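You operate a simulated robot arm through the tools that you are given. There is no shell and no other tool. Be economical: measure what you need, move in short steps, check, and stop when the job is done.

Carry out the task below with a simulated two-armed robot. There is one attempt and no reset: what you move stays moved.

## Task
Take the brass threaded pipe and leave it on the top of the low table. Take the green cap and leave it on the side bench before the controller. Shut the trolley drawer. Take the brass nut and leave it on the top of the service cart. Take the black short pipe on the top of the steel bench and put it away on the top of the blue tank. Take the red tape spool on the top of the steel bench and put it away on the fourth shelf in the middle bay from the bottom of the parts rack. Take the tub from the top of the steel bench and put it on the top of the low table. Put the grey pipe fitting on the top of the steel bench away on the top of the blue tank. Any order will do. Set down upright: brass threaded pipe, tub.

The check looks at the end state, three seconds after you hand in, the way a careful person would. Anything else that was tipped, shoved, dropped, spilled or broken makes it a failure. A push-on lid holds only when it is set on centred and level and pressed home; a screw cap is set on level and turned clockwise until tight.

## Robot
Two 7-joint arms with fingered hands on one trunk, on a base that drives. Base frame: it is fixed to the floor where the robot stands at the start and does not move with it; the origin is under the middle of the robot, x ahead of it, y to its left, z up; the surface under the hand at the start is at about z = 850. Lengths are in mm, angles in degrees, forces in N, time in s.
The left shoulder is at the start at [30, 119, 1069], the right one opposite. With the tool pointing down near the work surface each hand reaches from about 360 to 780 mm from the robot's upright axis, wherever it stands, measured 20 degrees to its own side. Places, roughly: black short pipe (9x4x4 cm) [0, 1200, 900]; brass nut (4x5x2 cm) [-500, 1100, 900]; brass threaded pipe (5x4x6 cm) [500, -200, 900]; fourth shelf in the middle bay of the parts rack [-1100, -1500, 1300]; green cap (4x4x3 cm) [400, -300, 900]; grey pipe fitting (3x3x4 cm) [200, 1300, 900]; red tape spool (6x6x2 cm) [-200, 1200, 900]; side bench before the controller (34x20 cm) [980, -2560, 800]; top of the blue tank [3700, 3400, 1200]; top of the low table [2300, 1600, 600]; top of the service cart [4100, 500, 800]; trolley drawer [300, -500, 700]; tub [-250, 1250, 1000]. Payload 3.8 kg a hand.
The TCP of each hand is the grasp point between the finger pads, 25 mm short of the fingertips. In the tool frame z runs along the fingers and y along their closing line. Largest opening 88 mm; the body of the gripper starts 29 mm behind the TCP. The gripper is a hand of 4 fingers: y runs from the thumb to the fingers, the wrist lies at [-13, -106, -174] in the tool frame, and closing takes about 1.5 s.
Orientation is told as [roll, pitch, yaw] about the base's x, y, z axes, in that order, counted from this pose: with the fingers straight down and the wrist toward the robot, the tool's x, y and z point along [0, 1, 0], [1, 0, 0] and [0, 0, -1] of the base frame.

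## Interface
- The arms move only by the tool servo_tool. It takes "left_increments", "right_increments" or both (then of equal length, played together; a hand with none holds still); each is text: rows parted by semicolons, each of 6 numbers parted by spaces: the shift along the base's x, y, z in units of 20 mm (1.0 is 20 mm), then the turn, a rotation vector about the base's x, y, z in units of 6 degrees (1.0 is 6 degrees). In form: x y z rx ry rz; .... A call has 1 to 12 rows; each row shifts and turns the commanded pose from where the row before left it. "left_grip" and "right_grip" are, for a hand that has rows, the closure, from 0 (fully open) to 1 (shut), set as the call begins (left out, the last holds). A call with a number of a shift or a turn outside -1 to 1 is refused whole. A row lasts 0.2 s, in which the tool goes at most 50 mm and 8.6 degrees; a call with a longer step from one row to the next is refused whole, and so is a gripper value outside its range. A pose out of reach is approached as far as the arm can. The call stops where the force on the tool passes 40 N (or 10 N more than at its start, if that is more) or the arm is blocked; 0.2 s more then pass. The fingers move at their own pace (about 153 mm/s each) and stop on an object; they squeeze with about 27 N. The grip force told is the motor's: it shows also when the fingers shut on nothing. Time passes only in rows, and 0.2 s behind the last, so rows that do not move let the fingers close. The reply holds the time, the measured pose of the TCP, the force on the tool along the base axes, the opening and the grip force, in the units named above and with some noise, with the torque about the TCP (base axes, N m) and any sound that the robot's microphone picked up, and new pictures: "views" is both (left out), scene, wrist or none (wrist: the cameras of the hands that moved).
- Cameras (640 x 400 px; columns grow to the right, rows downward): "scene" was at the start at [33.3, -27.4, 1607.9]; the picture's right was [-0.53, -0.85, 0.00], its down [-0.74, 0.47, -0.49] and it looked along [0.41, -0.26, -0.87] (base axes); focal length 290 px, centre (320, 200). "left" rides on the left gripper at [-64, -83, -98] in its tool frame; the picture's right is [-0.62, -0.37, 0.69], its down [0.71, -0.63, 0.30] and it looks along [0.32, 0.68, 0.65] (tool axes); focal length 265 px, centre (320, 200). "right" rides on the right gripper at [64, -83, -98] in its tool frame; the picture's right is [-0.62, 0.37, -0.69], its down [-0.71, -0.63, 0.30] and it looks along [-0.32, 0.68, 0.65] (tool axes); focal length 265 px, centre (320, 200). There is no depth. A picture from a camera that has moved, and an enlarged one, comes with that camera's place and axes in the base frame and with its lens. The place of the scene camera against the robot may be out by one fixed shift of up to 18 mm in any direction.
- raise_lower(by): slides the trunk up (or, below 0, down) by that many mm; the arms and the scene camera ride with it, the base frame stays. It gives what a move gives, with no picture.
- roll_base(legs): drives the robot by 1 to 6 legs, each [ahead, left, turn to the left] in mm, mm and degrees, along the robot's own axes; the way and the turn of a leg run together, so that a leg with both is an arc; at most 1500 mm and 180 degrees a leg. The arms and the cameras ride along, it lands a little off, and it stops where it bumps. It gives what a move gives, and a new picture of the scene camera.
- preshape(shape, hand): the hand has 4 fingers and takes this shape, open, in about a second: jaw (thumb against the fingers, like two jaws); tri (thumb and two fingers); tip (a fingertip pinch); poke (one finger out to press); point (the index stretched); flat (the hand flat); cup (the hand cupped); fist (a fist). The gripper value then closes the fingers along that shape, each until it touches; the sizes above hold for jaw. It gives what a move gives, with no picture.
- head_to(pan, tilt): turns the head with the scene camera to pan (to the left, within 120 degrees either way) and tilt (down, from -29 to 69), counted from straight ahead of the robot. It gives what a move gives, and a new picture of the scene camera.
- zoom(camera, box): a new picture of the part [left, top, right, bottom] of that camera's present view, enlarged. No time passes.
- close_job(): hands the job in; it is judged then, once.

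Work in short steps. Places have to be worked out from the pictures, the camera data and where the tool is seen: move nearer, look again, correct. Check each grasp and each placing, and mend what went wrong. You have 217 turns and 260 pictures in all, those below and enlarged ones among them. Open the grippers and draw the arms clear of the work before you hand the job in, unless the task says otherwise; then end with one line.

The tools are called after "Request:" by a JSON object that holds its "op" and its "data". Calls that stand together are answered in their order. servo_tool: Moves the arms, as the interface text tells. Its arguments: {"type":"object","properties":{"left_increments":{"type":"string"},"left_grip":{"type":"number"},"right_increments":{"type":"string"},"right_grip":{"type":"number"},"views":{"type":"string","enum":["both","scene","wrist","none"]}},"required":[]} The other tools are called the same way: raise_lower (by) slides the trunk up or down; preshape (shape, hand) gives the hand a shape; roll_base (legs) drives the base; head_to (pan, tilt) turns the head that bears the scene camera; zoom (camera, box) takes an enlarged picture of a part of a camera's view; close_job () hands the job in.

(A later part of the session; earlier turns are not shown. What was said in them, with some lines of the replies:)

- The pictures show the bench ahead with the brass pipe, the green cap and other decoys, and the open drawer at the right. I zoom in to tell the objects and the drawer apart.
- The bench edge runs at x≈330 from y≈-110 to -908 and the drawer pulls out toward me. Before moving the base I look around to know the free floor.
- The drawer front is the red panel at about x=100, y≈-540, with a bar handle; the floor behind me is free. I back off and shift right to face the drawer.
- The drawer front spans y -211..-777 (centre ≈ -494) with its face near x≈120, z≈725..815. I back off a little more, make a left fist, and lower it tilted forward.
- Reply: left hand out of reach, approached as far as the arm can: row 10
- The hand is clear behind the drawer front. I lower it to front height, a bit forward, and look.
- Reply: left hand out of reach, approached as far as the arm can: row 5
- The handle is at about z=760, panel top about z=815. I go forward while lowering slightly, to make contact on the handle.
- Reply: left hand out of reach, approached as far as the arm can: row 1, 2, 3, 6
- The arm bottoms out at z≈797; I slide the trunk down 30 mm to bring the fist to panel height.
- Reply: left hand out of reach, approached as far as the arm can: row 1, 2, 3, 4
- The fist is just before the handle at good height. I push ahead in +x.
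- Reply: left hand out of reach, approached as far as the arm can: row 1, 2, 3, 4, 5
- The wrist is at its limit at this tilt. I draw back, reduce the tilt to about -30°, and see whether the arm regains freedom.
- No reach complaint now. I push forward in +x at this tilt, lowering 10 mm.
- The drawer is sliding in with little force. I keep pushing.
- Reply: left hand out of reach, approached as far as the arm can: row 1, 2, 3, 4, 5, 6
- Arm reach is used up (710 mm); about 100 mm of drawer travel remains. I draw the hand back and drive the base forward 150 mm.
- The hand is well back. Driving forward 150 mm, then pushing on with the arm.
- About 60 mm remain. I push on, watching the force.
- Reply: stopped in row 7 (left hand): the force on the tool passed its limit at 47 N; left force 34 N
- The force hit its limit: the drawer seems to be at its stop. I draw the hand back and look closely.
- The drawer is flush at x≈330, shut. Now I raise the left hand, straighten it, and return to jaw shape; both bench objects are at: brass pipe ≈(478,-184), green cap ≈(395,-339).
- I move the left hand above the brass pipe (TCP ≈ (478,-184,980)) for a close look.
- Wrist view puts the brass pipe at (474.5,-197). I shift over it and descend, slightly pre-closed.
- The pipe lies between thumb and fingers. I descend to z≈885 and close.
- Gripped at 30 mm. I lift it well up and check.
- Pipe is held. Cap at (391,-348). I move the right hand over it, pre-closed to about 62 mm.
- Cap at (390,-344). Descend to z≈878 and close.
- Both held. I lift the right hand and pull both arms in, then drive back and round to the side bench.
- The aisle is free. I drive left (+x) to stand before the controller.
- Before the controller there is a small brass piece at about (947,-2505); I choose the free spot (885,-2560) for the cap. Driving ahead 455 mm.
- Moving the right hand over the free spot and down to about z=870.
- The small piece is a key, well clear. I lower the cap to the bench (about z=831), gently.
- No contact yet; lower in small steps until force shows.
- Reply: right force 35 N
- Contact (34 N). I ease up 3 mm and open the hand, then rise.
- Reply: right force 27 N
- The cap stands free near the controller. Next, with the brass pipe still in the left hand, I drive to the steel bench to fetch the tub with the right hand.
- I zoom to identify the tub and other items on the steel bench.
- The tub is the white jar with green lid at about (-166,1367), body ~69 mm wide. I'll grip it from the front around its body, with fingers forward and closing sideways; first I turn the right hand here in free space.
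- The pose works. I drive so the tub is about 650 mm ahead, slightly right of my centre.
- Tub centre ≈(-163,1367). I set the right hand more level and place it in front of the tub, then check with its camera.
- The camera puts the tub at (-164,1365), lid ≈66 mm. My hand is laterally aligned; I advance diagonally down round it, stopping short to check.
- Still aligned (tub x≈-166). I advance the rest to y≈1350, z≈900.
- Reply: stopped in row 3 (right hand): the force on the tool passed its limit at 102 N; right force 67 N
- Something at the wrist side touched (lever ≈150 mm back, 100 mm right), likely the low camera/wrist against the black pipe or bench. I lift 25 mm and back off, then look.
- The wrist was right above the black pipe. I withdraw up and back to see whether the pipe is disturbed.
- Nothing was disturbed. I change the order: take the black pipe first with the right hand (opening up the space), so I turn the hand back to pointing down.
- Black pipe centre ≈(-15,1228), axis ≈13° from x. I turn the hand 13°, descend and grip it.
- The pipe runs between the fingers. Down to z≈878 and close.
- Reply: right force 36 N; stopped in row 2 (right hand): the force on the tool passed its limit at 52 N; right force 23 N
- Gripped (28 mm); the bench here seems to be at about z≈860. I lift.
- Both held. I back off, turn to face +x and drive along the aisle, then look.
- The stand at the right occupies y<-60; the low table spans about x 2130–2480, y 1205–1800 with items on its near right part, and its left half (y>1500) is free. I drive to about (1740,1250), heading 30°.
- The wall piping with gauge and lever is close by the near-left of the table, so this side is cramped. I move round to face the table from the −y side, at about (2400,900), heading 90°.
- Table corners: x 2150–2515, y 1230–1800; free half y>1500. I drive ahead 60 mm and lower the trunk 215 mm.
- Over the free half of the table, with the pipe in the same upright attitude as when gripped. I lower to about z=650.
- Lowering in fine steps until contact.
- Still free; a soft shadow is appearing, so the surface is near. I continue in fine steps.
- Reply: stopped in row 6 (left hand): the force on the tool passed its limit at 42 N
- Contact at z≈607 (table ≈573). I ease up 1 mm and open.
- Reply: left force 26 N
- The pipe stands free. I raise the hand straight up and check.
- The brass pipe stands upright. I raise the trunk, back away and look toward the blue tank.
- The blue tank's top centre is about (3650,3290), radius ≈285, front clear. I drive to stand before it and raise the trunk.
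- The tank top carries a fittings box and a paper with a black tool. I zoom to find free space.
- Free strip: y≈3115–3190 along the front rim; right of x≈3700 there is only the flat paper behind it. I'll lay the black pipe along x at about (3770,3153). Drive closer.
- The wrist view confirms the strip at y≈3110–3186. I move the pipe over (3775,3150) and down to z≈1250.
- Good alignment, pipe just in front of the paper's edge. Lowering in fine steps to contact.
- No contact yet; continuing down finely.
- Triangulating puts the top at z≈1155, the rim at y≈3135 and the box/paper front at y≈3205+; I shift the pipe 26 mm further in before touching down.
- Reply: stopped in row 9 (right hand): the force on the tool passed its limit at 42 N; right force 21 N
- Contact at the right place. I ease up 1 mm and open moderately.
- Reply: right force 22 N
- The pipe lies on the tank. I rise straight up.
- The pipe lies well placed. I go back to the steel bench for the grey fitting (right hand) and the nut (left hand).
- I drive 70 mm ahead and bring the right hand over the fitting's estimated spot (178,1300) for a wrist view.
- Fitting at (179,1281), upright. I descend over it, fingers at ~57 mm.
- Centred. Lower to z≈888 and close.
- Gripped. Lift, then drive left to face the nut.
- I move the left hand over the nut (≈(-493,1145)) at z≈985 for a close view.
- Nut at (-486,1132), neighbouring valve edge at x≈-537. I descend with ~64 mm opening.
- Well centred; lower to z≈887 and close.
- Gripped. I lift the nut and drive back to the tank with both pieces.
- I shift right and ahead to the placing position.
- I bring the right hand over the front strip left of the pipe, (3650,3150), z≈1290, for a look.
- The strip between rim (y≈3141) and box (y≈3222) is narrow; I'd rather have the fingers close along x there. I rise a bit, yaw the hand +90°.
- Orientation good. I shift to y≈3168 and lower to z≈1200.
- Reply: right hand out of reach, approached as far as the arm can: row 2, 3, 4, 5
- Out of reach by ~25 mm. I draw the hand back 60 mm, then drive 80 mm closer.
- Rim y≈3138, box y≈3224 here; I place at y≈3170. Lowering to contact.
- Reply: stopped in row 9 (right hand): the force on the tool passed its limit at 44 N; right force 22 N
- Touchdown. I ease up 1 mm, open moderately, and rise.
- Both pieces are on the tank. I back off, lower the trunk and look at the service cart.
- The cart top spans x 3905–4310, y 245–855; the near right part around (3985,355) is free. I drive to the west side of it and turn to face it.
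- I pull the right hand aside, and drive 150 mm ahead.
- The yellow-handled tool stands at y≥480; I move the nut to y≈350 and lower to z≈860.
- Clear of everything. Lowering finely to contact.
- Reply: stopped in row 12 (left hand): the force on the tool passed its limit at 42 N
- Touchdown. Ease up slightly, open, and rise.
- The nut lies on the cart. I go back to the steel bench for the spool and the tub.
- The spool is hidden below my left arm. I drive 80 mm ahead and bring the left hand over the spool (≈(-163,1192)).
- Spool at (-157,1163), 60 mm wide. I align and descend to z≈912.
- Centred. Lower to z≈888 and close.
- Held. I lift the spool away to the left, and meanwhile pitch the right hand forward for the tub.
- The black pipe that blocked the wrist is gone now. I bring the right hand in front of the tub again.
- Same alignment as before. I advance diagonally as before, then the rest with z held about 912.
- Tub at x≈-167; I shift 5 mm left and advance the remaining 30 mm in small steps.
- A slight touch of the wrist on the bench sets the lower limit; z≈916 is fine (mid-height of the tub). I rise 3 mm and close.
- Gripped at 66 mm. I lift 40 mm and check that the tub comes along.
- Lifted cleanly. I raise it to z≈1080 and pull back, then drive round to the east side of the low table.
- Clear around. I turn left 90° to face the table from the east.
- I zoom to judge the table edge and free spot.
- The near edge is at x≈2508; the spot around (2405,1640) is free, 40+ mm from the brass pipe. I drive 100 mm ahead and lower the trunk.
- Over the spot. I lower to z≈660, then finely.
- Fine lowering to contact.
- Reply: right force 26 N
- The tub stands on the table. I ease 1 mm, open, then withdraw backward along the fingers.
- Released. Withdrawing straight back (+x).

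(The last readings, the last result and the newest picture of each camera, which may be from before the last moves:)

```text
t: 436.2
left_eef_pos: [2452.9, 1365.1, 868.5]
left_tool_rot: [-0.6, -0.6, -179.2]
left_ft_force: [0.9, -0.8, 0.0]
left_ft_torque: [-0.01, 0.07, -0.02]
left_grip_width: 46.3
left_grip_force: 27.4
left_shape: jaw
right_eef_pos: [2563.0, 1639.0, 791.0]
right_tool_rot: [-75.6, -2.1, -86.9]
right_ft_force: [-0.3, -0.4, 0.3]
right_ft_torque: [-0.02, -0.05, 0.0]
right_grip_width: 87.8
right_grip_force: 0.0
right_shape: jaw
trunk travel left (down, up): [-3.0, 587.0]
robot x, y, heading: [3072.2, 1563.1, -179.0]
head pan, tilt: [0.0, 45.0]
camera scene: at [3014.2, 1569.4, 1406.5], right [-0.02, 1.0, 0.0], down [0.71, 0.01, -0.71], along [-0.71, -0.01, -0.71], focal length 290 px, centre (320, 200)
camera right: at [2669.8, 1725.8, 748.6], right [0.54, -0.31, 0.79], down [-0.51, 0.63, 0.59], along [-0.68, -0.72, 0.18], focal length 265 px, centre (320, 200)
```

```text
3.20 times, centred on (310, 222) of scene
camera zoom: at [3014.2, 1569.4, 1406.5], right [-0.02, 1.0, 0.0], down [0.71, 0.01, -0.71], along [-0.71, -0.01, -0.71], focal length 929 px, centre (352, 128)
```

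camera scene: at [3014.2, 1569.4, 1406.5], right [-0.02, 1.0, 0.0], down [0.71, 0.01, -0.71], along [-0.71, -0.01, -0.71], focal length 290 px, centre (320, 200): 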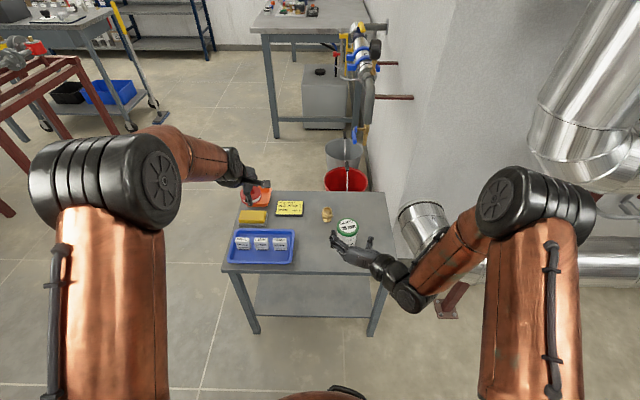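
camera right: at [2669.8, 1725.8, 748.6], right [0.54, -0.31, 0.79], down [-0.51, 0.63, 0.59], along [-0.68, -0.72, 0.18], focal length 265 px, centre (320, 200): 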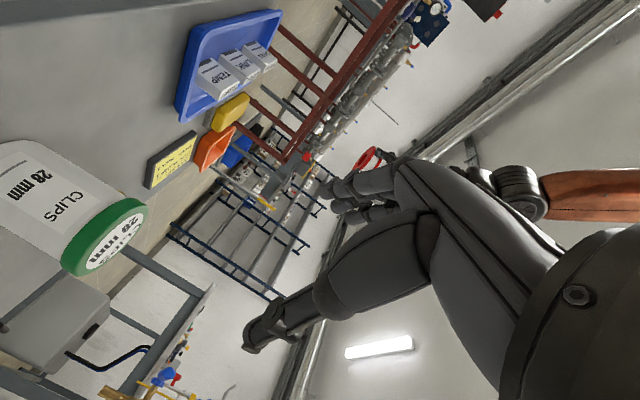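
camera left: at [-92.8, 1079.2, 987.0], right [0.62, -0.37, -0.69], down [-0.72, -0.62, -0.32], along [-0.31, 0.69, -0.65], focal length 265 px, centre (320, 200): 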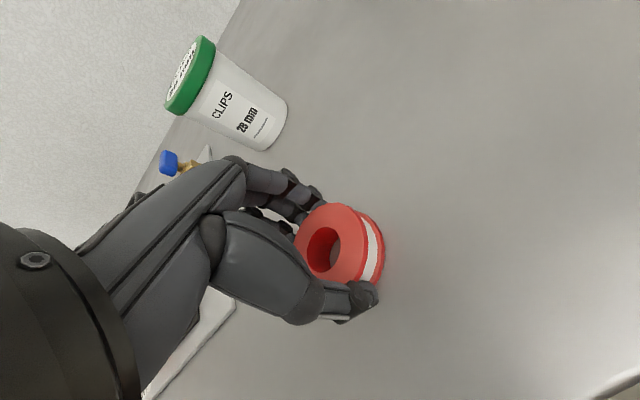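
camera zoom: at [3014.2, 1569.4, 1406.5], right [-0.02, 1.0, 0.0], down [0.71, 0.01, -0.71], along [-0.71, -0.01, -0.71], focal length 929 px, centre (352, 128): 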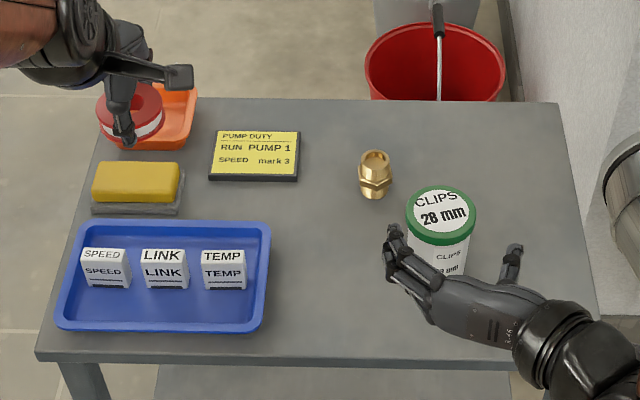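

The tub stands upright with the lid on. Now the spool: I raise the trunk and drive to the parts rack.

Request:
{"op": "raise_lower", "data": {"by": 222}}

Request:
{"op": "roll_base", "data": {"legs": [[-150, 0, 0], [0, 1100, 0], [1500, 0, 0], [1500, 0, 0], [330, 0, 0]]}}

```text
t: 438.6
left_eef_pos: [2452.9, 1364.1, 1088.9]
left_tool_rot: [-0.7, -0.7, -179.3]
left_ft_force: [1.6, -0.8, -0.9]
left_ft_torque: [0.02, 0.0, -0.03]
left_grip_width: 46.6
left_grip_force: 26.9
left_shape: jaw
right_eef_pos: [2562.2, 1639.2, 1012.7]
right_tool_rot: [-75.7, -2.1, -86.9]
right_ft_force: [-0.4, 0.5, 0.4]
right_ft_torque: [0.0, 0.0, -0.03]
right_grip_width: 87.7
right_grip_force: 0.0
right_shape: jaw
trunk travel left (down, up): [-225.0, 365.0]
robot x, y, heading: [3079.9, 1564.7, -179.2]
head pan, tilt: [0.0, 45.0]
```

```text
t: 460.8
left_eef_pos: [-695.7, 242.0, 1089.5]
left_tool_rot: [-0.6, -0.5, 179.8]
left_ft_force: [0.3, -0.5, 0.4]
left_ft_torque: [-0.01, -0.03, 0.01]
left_grip_width: 46.5
left_grip_force: 27.1
left_shape: jaw
right_eef_pos: [-582.7, 513.9, 1012.1]
right_tool_rot: [-75.6, -2.0, -87.8]
right_ft_force: [0.6, 0.5, -0.2]
right_ft_torque: [0.03, 0.03, 0.02]
right_grip_width: 87.6
right_grip_force: 0.1
right_shape: jaw
trunk travel left (down, up): [-225.0, 365.0]
robot x, y, heading: [-63.3, 430.5, -179.7]
head pan, tilt: [0.0, 45.0]
camera scene: at [-132.0, 438.0, 1628.4], right [0.0, 1.0, 0.0], down [0.71, 0.0, -0.71], along [-0.71, 0.0, -0.71], focal length 290 px, centre (320, 200)
```

scene: 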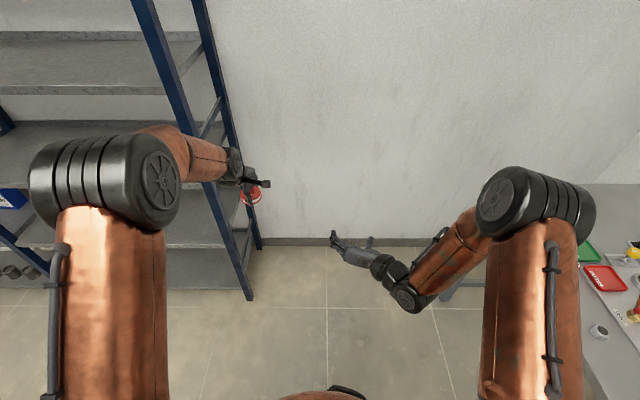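

The rack front is at x≈-956; my hands are 230 mm clear. I slide left (−y) to the middle bay.

Request:
{"op": "roll_base", "data": {"legs": [[0, 1500, 0], [0, 250, 0]]}}

Request:
{"op": "raise_lower", "data": {"by": 340}}

Request:
{"op": "head_to", "data": {"pan": 0, "tilt": 30}}

```text
t: 469.7
left_eef_pos: [-690.7, -1507.9, 1089.0]
left_tool_rot: [-0.6, -0.6, 179.8]
left_ft_force: [0.0, 0.6, -0.7]
left_ft_torque: [0.0, 0.0, 0.0]
left_grip_width: 46.2
left_grip_force: 26.6
left_shape: jaw
right_eef_pos: [-577.1, -1236.1, 1012.5]
right_tool_rot: [-75.8, -2.0, -87.6]
right_ft_force: [-0.2, -0.1, 1.1]
right_ft_torque: [-0.02, 0.02, -0.01]
right_grip_width: 87.7
right_grip_force: 0.1
right_shape: jaw
trunk travel left (down, up): [-225.0, 365.0]
robot x, y, heading: [-61.0, -1316.0, -179.7]
head pan, tilt: [0.0, 45.0]
camera scene: at [-126.3, -1311.7, 1628.5], right [-0.01, 1.0, 0.0], down [0.71, 0.0, -0.71], along [-0.71, 0.0, -0.71], focal length 290 px, centre (320, 200)
```

scene: 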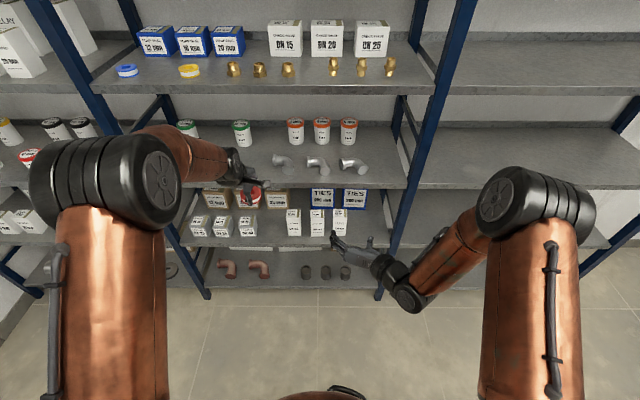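

```text
t: 473.0
left_eef_pos: [-690.7, -1506.2, 1429.0]
left_tool_rot: [-0.6, -0.6, 179.7]
left_ft_force: [-0.3, 0.4, 0.2]
left_ft_torque: [0.06, 0.0, 0.0]
left_grip_width: 46.5
left_grip_force: 27.1
left_shape: jaw
right_eef_pos: [-576.6, -1234.7, 1353.8]
right_tool_rot: [-75.7, -2.1, -87.8]
right_ft_force: [0.2, -0.4, 0.2]
right_ft_torque: [0.01, -0.02, 0.0]
right_grip_width: 87.7
right_grip_force: 0.1
right_shape: jaw
trunk travel left (down, up): [-565.0, 25.0]
robot x, y, heading: [-68.2, -1318.2, -179.8]
head pan, tilt: [0.0, 45.0]
```

```text
t: 473.8
left_eef_pos: [-690.0, -1506.3, 1429.4]
left_tool_rot: [-0.6, -0.6, 179.8]
left_ft_force: [0.5, 0.3, -0.1]
left_ft_torque: [0.0, -0.06, 0.04]
left_grip_width: 46.5
left_grip_force: 26.5
left_shape: jaw
right_eef_pos: [-576.9, -1234.9, 1352.3]
right_tool_rot: [-75.6, -2.1, -87.8]
right_ft_force: [0.1, 0.0, 0.1]
right_ft_torque: [0.0, 0.02, 0.0]
right_grip_width: 87.7
right_grip_force: 0.1
right_shape: jaw
trunk travel left (down, up): [-565.0, 25.0]
robot x, y, heading: [-63.1, -1319.6, -179.8]
head pan, tilt: [0.0, 30.0]
camera scene: at [-135.6, -1310.3, 1991.0], right [-0.01, 1.0, 0.0], down [0.5, 0.0, -0.87], along [-0.87, 0.0, -0.5], focal length 290 px, centre (320, 200)
```

scene: 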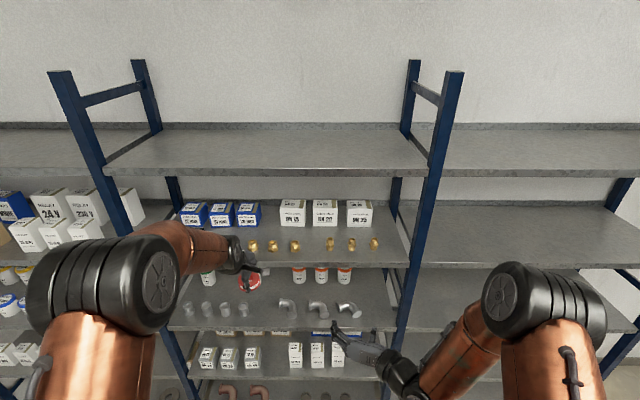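

Counting from below, the fourth shelf holds the tape boxes with blue and yellow spools; surface z≈1253, front x≈-955, next shelf underside ≈1600. The gap between blue spool (y≈-1925) and yellow (y≈-1727) is free. I tuck the right hand back and drive to the spot.

Request:
{"op": "servo_tool", "data": {"right_increments": "1 0.5 0 0 0 0; 1 0.5 0 0 0 0; 1 0.5 0 0 0 0; 1 0.5 0 0 0 0; 1 0.5 0 0 0 0; 0.5 0.5 0 0 0 0", "views": "none"}}

Request:
{"op": "roll_base", "data": {"legs": [[0, 320, 0], [180, 0, 0]]}}

Request:
{"op": "head_to", "data": {"pan": 15, "tilt": 40}}

```text
t: 475.2
left_eef_pos: [-691.4, -1505.9, 1430.3]
left_tool_rot: [-0.6, -0.5, 179.8]
left_ft_force: [0.4, -0.1, -1.1]
left_ft_torque: [-0.01, -0.04, 0.0]
left_grip_width: 46.5
left_grip_force: 27.4
left_shape: jaw
right_eef_pos: [-467.0, -1173.9, 1352.7]
right_tool_rot: [-75.8, -2.2, -87.6]
right_ft_force: [0.3, 0.5, 0.3]
right_ft_torque: [0.03, -0.01, 0.02]
right_grip_width: 87.7
right_grip_force: 0.0
right_shape: jaw
trunk travel left (down, up): [-565.0, 25.0]
robot x, y, heading: [-61.6, -1317.8, -179.8]
head pan, tilt: [0.0, 30.0]
```

```text
t: 478.4
left_eef_pos: [-874.6, -1825.2, 1430.9]
left_tool_rot: [-0.5, -0.7, 179.8]
left_ft_force: [-0.2, 0.3, 0.7]
left_ft_torque: [0.0, 0.01, 0.04]
left_grip_width: 46.6
left_grip_force: 26.6
left_shape: jaw
right_eef_pos: [-650.5, -1495.1, 1353.2]
right_tool_rot: [-75.8, -2.1, -87.8]
right_ft_force: [0.6, 0.3, 0.8]
right_ft_torque: [0.0, 0.01, -0.04]
right_grip_width: 87.4
right_grip_force: 0.0
right_shape: jaw
trunk travel left (down, up): [-565.0, 25.0]
robot x, y, heading: [-247.7, -1641.5, -179.5]
head pan, tilt: [0.0, 30.0]
camera scene: at [-317.6, -1629.6, 1991.3], right [0.0, 1.0, 0.0], down [0.5, 0.0, -0.87], along [-0.87, 0.0, -0.5], focal length 290 px, centre (320, 200)
```

scene: 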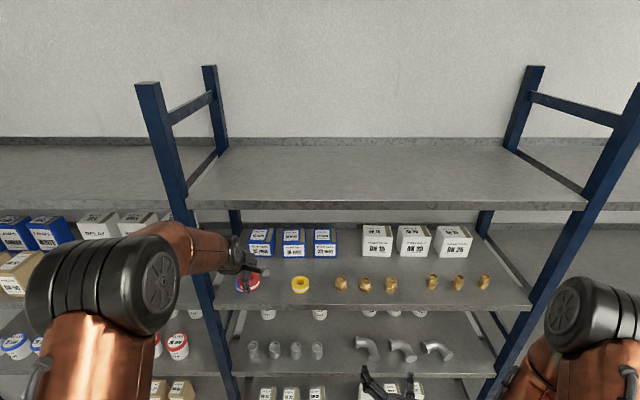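

```text
t: 479.2
left_eef_pos: [-877.9, -1826.8, 1429.1]
left_tool_rot: [-0.6, -0.5, 179.8]
left_ft_force: [-1.1, 0.0, -0.2]
left_ft_torque: [-0.02, -0.05, 0.04]
left_grip_width: 46.3
left_grip_force: 26.5
left_shape: jaw
right_eef_pos: [-653.6, -1495.8, 1351.3]
right_tool_rot: [-75.7, -2.1, -87.8]
right_ft_force: [0.1, 0.9, -0.2]
right_ft_torque: [-0.02, 0.02, 0.01]
right_grip_width: 87.6
right_grip_force: 0.0
right_shape: jaw
trunk travel left (down, up): [-565.0, 25.0]
robot x, y, heading: [-246.1, -1633.7, -179.9]
head pan, tilt: [15.0, 40.0]
camera scene: at [-315.3, -1652.4, 1975.7], right [-0.26, 0.96, 0.0], down [0.62, 0.17, -0.77], along [-0.74, -0.2, -0.64], focal length 290 px, centre (320, 200)
```

scene: 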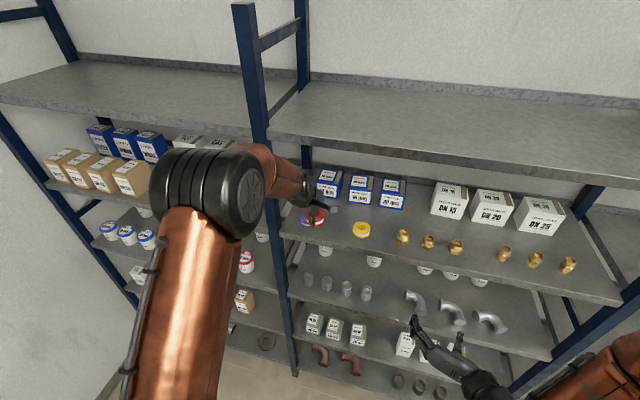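

I lower the left hand in front of the shelf to z≈1330, shifting to y≈-1795, and look with its camera.

Request:
{"op": "servo_tool", "data": {"left_increments": "0.2 0.3 -1 0 0 0; 0.2 0.3 -1 0 0 0; 0 0.3 -1 0 0 0; 0 0.3 -1 0 0 0; 0 0.3 -1 0 0 0", "views": "both"}}

```text
t: 480.4
left_eef_pos: [-871.1, -1796.0, 1331.3]
left_tool_rot: [-0.6, -0.7, 179.8]
left_ft_force: [0.1, 0.1, -0.5]
left_ft_torque: [0.01, -0.02, 0.04]
left_grip_width: 46.5
left_grip_force: 27.2
left_shape: jaw
right_eef_pos: [-653.8, -1495.5, 1352.5]
right_tool_rot: [-75.5, -2.1, -87.8]
right_ft_force: [0.4, -0.4, -0.2]
right_ft_torque: [0.01, -0.04, -0.01]
right_grip_width: 87.4
right_grip_force: 0.0
right_shape: jaw
trunk travel left (down, up): [-565.0, 25.0]
robot x, y, heading: [-246.1, -1640.0, -179.6]
head pan, tilt: [15.0, 40.0]
camera scene: at [-314.3, -1652.1, 1975.7], right [-0.26, 0.96, 0.0], down [0.62, 0.17, -0.77], along [-0.74, -0.2, -0.64], focal length 290 px, centre (320, 200)
camera left: at [-785.4, -1733.2, 1428.3], right [0.36, 0.63, -0.69], down [0.62, -0.71, -0.32], along [-0.69, -0.32, -0.65], focal length 265 px, centre (320, 200)
```

scene: 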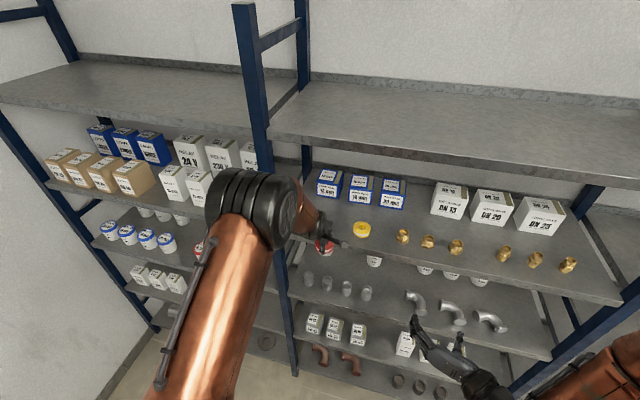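
left: 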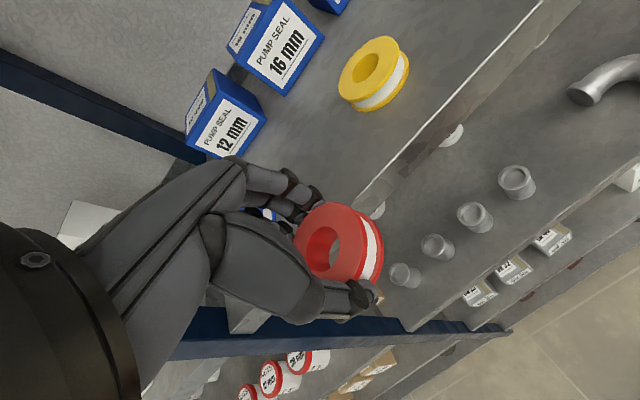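

Yellow spool at y≈-1693, blue at ≈-1887, both at x≈-1020; my spool at y≈-1796 is in the middle. I drive 130 mm ahead, so it enters above the shelf.

Request:
{"op": "roll_base", "data": {"legs": [[130, 0, 0]]}}

Request:
{"op": "servo_tool", "data": {"left_increments": "-0.3 0.1 -0.8 0 0 0; -0.3 0.1 -0.6 0 0 0", "views": "both"}}

```text
t: 481.7
left_eef_pos: [-1001.8, -1796.6, 1331.1]
left_tool_rot: [-0.6, -0.6, 179.7]
left_ft_force: [-0.4, 0.3, 0.3]
left_ft_torque: [-0.02, -0.02, -0.02]
left_grip_width: 46.5
left_grip_force: 27.2
left_shape: jaw
right_eef_pos: [-784.6, -1495.5, 1352.4]
right_tool_rot: [-75.6, -2.1, -87.9]
right_ft_force: [0.4, 0.6, -0.8]
right_ft_torque: [0.0, 0.02, 0.01]
right_grip_width: 87.5
right_grip_force: 0.1
right_shape: jaw
trunk travel left (down, up): [-565.0, 25.0]
robot x, y, heading: [-380.1, -1640.7, -179.8]
head pan, tilt: [15.0, 40.0]
camera scene: at [-445.2, -1652.8, 1975.8], right [-0.26, 0.97, 0.0], down [0.62, 0.17, -0.77], along [-0.74, -0.2, -0.64], focal length 290 px, centre (320, 200)
```

scene: 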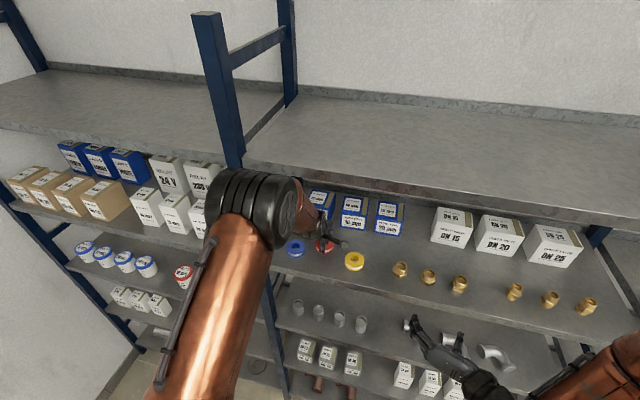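

```text
t: 482.3
left_eef_pos: [-1013.0, -1793.0, 1306.6]
left_tool_rot: [-0.5, -1.2, 179.8]
left_ft_force: [1.8, -1.1, 15.6]
left_ft_torque: [-0.05, -0.11, 0.02]
left_grip_width: 46.2
left_grip_force: 27.0
left_shape: jaw
right_eef_pos: [-781.8, -1494.3, 1353.7]
right_tool_rot: [-75.8, -2.1, -87.8]
right_ft_force: [0.0, 0.6, -0.3]
right_ft_torque: [0.04, 0.03, -0.01]
right_grip_width: 87.6
right_grip_force: 0.1
right_shape: jaw
trunk travel left (down, up): [-565.0, 25.0]
robot x, y, heading: [-381.5, -1639.0, -179.9]
head pan, tilt: [15.0, 40.0]
camera scene: at [-441.5, -1652.6, 1976.1], right [-0.26, 0.97, 0.0], down [0.62, 0.17, -0.77], along [-0.74, -0.2, -0.64], focal length 290 px, centre (320, 200)
camera left: at [-927.6, -1728.7, 1404.2], right [0.36, 0.63, -0.69], down [0.62, -0.71, -0.32], along [-0.7, -0.31, -0.64], focal length 265 px, centre (320, 200)
```

scene: 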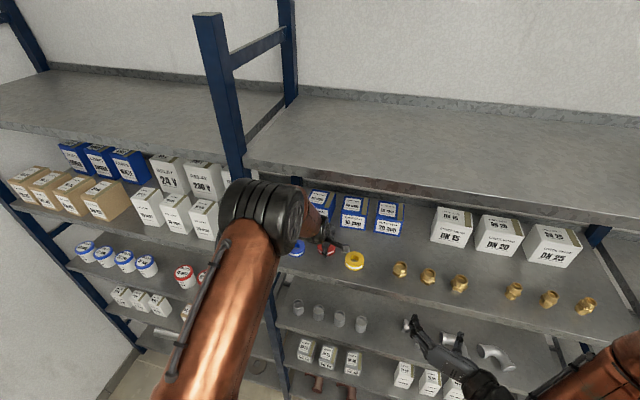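
left: 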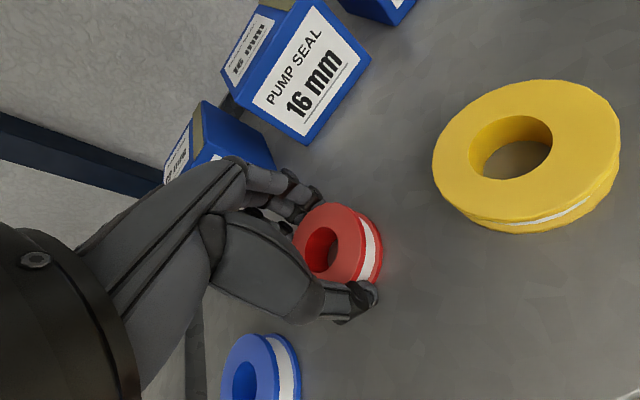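

Contact already (shelf ≈1279), spool in line between its neighbours. I open the hand moderately.

Request:
{"op": "servo_tool", "data": {"left_increments": "0 0 0 0 0 0; 0 0 0 0 0 0; 0 0 0 0 0 0; 0 0 0 0 0 0; 0 0 0 0 0 0", "left_grip": 0.13, "views": "wrist"}}

```text
t: 483.5
left_eef_pos: [-1016.9, -1792.1, 1308.0]
left_tool_rot: [-0.6, -1.3, 179.9]
left_ft_force: [-10.6, 0.9, 33.1]
left_ft_torque: [0.1, -0.93, 0.04]
left_grip_width: 73.8
left_grip_force: 0.1
left_shape: jaw
right_eef_pos: [-785.5, -1492.1, 1352.6]
right_tool_rot: [-75.7, -2.0, -87.9]
right_ft_force: [-0.4, -0.7, -0.6]
right_ft_torque: [-0.05, 0.0, 0.03]
right_grip_width: 87.3
right_grip_force: 0.0
right_shape: jaw
trunk travel left (down, up): [-565.0, 25.0]
robot x, y, heading: [-379.3, -1635.4, -179.9]
head pan, tilt: [15.0, 40.0]
camera left: at [-931.1, -1727.8, 1404.5], right [0.36, 0.63, -0.69], down [0.62, -0.71, -0.33], along [-0.7, -0.31, -0.64], focal length 265 px, centre (320, 200)
```

left: 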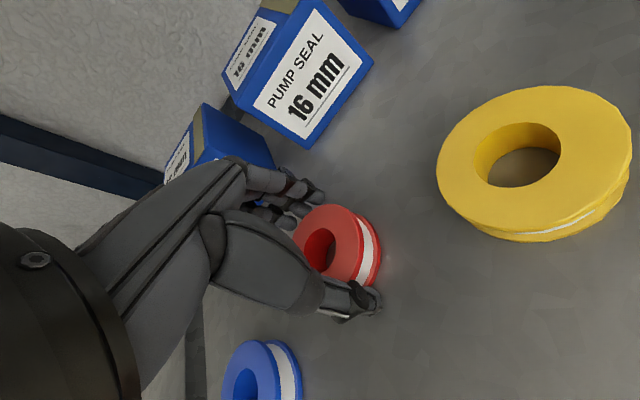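

Released. I rise 35 mm, then draw straight out (+x).

Request:
{"op": "servo_tool", "data": {"left_increments": "0 0 0.4 0 0 0; 0 0 0.6 0 0 0; 0 0 0.7 0 0 0; 0.8 0 0 0 0 0; 1 0 0 0 0 0; 1 0 0 0 0 0; 1 0 0 0 0 0; 1 0 0 0 0 0; 1 0 0 0 0 0; 1 0 0 0 0 0; 1 0 0 0 0 0; 0 0 0 0 0 0", "views": "both"}}

```text
t: 486.1
left_eef_pos: [-860.0, -1789.4, 1336.3]
left_tool_rot: [-0.6, -0.5, 179.7]
left_ft_force: [0.0, -0.9, 0.2]
left_ft_torque: [0.0, -0.06, 0.03]
left_grip_width: 76.6
left_grip_force: 0.0
left_shape: jaw
right_eef_pos: [-786.4, -1496.1, 1352.2]
right_tool_rot: [-75.7, -2.2, -87.9]
right_ft_force: [-0.3, 0.2, 0.4]
right_ft_torque: [0.03, 0.0, -0.01]
right_grip_width: 87.8
right_grip_force: 0.0
right_shape: jaw
trunk travel left (down, up): [-565.0, 25.0]
robot x, y, heading: [-381.6, -1633.6, -179.9]
head pan, tilt: [15.0, 40.0]
camera scene: at [-447.2, -1652.9, 1975.7], right [-0.26, 0.97, 0.0], down [0.62, 0.17, -0.77], along [-0.74, -0.2, -0.64], focal length 290 px, centre (320, 200)
camera left: at [-775.7, -1725.9, 1435.0], right [0.36, 0.62, -0.69], down [0.62, -0.71, -0.32], along [-0.69, -0.31, -0.65], focal length 265 px, centre (320, 200)
```

scene: 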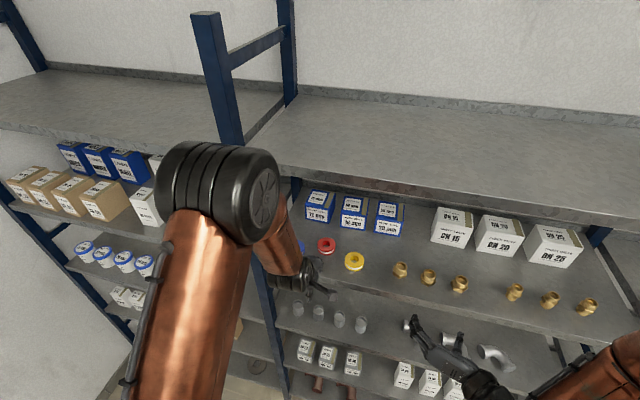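
left: 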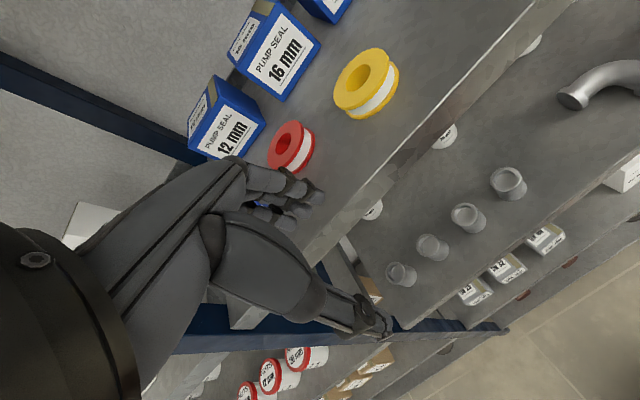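

All placed. I back away from the rack, lower the trunk, and take a last look at the trolley drawer.

Request:
{"op": "roll_base", "data": {"legs": [[-350, 0, 0]]}}

Request:
{"op": "raise_lower", "data": {"by": -340}}

Request:
{"op": "roll_base", "data": {"legs": [[250, -700, 0]]}}

Request:
{"op": "head_to", "data": {"pan": -120, "tilt": 40}}

```text
t: 488.4
left_eef_pos: [-502.7, -1789.5, 1336.4]
left_tool_rot: [-0.6, -0.5, 179.8]
left_ft_force: [-0.6, 0.0, -0.3]
left_ft_torque: [0.0, -0.01, 0.0]
left_grip_width: 76.6
left_grip_force: 0.1
left_shape: jaw
right_eef_pos: [-428.5, -1493.1, 1351.3]
right_tool_rot: [-75.6, -2.2, -87.8]
right_ft_force: [-1.1, 0.5, 0.9]
right_ft_torque: [-0.01, 0.01, -0.02]
right_grip_width: 87.5
right_grip_force: 0.1
right_shape: jaw
trunk travel left (down, up): [-565.0, 25.0]
robot x, y, heading: [-20.1, -1634.8, -179.8]
head pan, tilt: [15.0, 40.0]
camera scene: at [-89.0, -1651.6, 1975.7], right [-0.26, 0.96, 0.0], down [0.62, 0.17, -0.77], along [-0.74, -0.2, -0.64], focal length 290 px, centre (320, 200)
```

scene: 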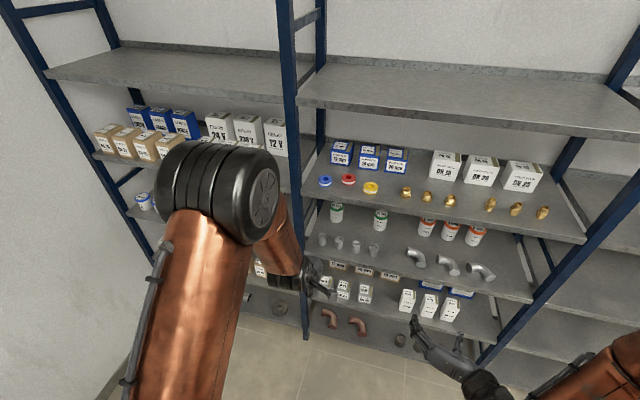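

```text
t: 491.7
left_eef_pos: [-501.5, -1789.4, 996.5]
left_tool_rot: [-0.5, -0.7, 179.8]
left_ft_force: [0.8, -0.2, -0.1]
left_ft_torque: [-0.03, 0.0, 0.04]
left_grip_width: 76.4
left_grip_force: 0.1
left_shape: jaw
right_eef_pos: [-427.1, -1494.4, 1013.3]
right_tool_rot: [-75.7, -2.1, -87.8]
right_ft_force: [0.4, 0.7, -0.1]
right_ft_torque: [0.01, 0.0, -0.01]
right_grip_width: 87.6
right_grip_force: 0.1
right_shape: jaw
trunk travel left (down, up): [-225.0, 365.0]
robot x, y, heading: [-23.9, -1638.9, -179.8]
head pan, tilt: [15.0, 40.0]
```

```text
t: 495.8
left_eef_pos: [-750.7, -1082.8, 996.1]
left_tool_rot: [-0.6, -0.5, 179.5]
left_ft_force: [0.2, -0.1, 0.0]
left_ft_torque: [-0.01, 0.03, 0.01]
left_grip_width: 76.6
left_grip_force: 0.0
left_shape: jaw
right_eef_pos: [-676.9, -787.6, 1012.6]
right_tool_rot: [-75.7, -2.2, -88.0]
right_ft_force: [0.6, 0.4, -0.3]
right_ft_torque: [-0.02, -0.02, 0.04]
right_grip_width: 87.8
right_grip_force: 0.0
right_shape: jaw
trunk travel left (down, up): [-225.0, 365.0]
robot x, y, heading: [-271.9, -927.9, -180.1]
head pan, tilt: [15.0, 40.0]
camera scene: at [-337.5, -945.5, 1635.7], right [-0.26, 0.97, 0.0], down [0.62, 0.17, -0.77], along [-0.74, -0.2, -0.64], focal length 290 px, centre (320, 200)
```

scene: 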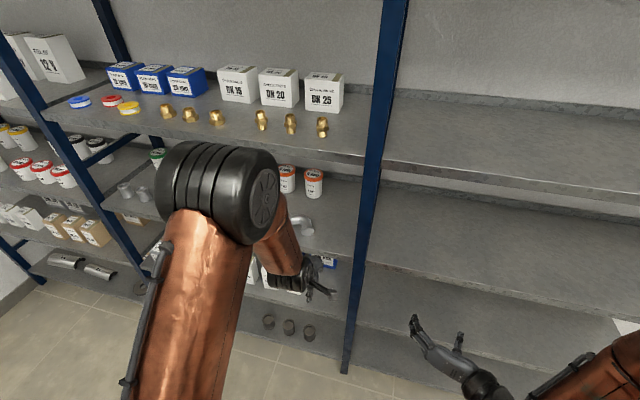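

```text
t: 498.0
left_eef_pos: [-751.4, -1081.6, 996.1]
left_tool_rot: [-0.6, -0.6, 179.5]
left_ft_force: [0.7, -0.3, 0.4]
left_ft_torque: [-0.02, -0.04, -0.02]
left_grip_width: 76.6
left_grip_force: 0.2
left_shape: jaw
right_eef_pos: [-676.0, -787.2, 1013.7]
right_tool_rot: [-75.7, -2.2, -87.9]
right_ft_force: [-1.1, 0.8, -0.8]
right_ft_torque: [0.02, -0.02, 0.01]
right_grip_width: 87.8
right_grip_force: 0.0
right_shape: jaw
trunk travel left (down, up): [-225.0, 365.0]
robot x, y, heading: [-272.2, -933.1, -180.0]
head pan, tilt: [-120.0, 40.0]
camera scene: at [-212.7, -850.5, 1635.8], right [0.87, -0.5, 0.0], down [-0.32, -0.56, -0.77], along [0.38, 0.66, -0.64], focal length 290 px, centre (320, 200)
```

scene: 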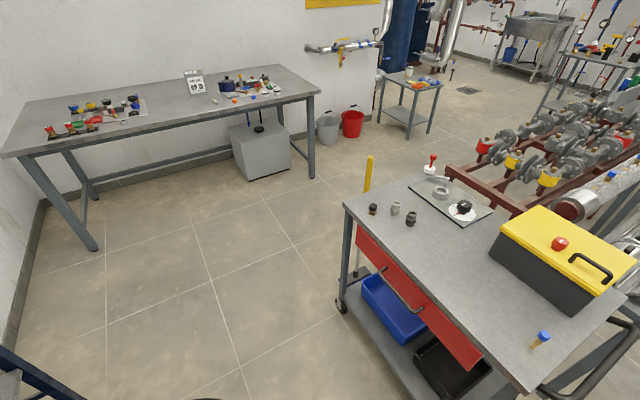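

The drawer looks shut; one zoom to be sure.

Request:
{"op": "zoom", "data": {"camera": "scene", "box": [320, 190, 540, 400]}}

Request:
{"op": "zoom", "data": {"camera": "scene", "box": [360, 50, 460, 140]}}

```text
1.90 times, centred on (430, 295) of scene
camera zoom: at [-212.7, -850.5, 1635.8], right [0.87, -0.5, 0.0], down [-0.32, -0.56, -0.77], along [0.38, 0.66, -0.64], focal length 553 px, centre (110, 19)
```

zoom: 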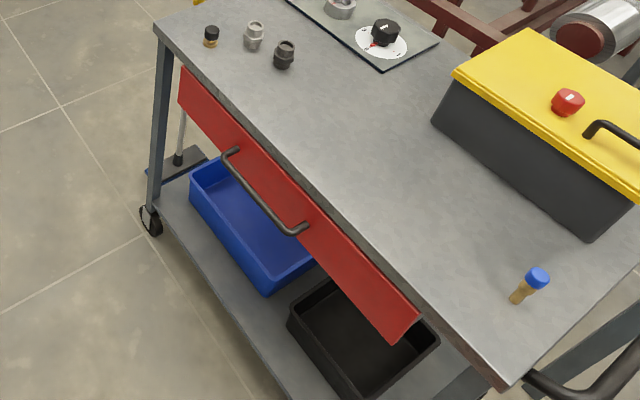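

```text
4.44 times, centred on (410, 95) of scene
camera zoom: at [-212.7, -850.5, 1635.8], right [0.87, -0.5, 0.0], down [-0.32, -0.56, -0.77], along [0.38, 0.66, -0.64], focal length 1290 px, centre (-80, 667)
```

zoom: 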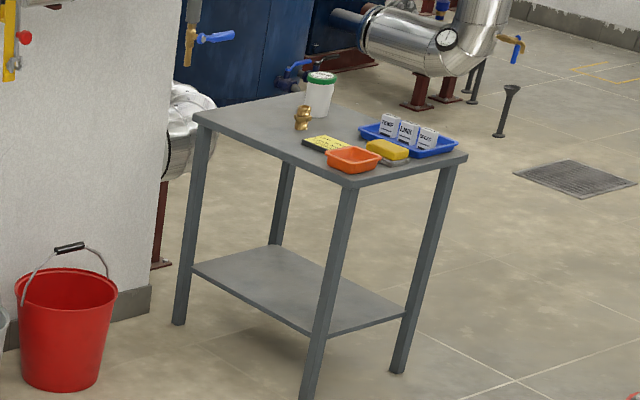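

The drawer front is flush with the bench edge, and every item stands in its place. Both hands are open and clear, so I hand in.

Request:
{"op": "close_job", "data": {}}

```text
The job is handed in.
```

All eight tasks are done and the job is handed in. My last pictures showed each item in its place, the brass pipe and tub upright, and the drawer flush with the bench edge.
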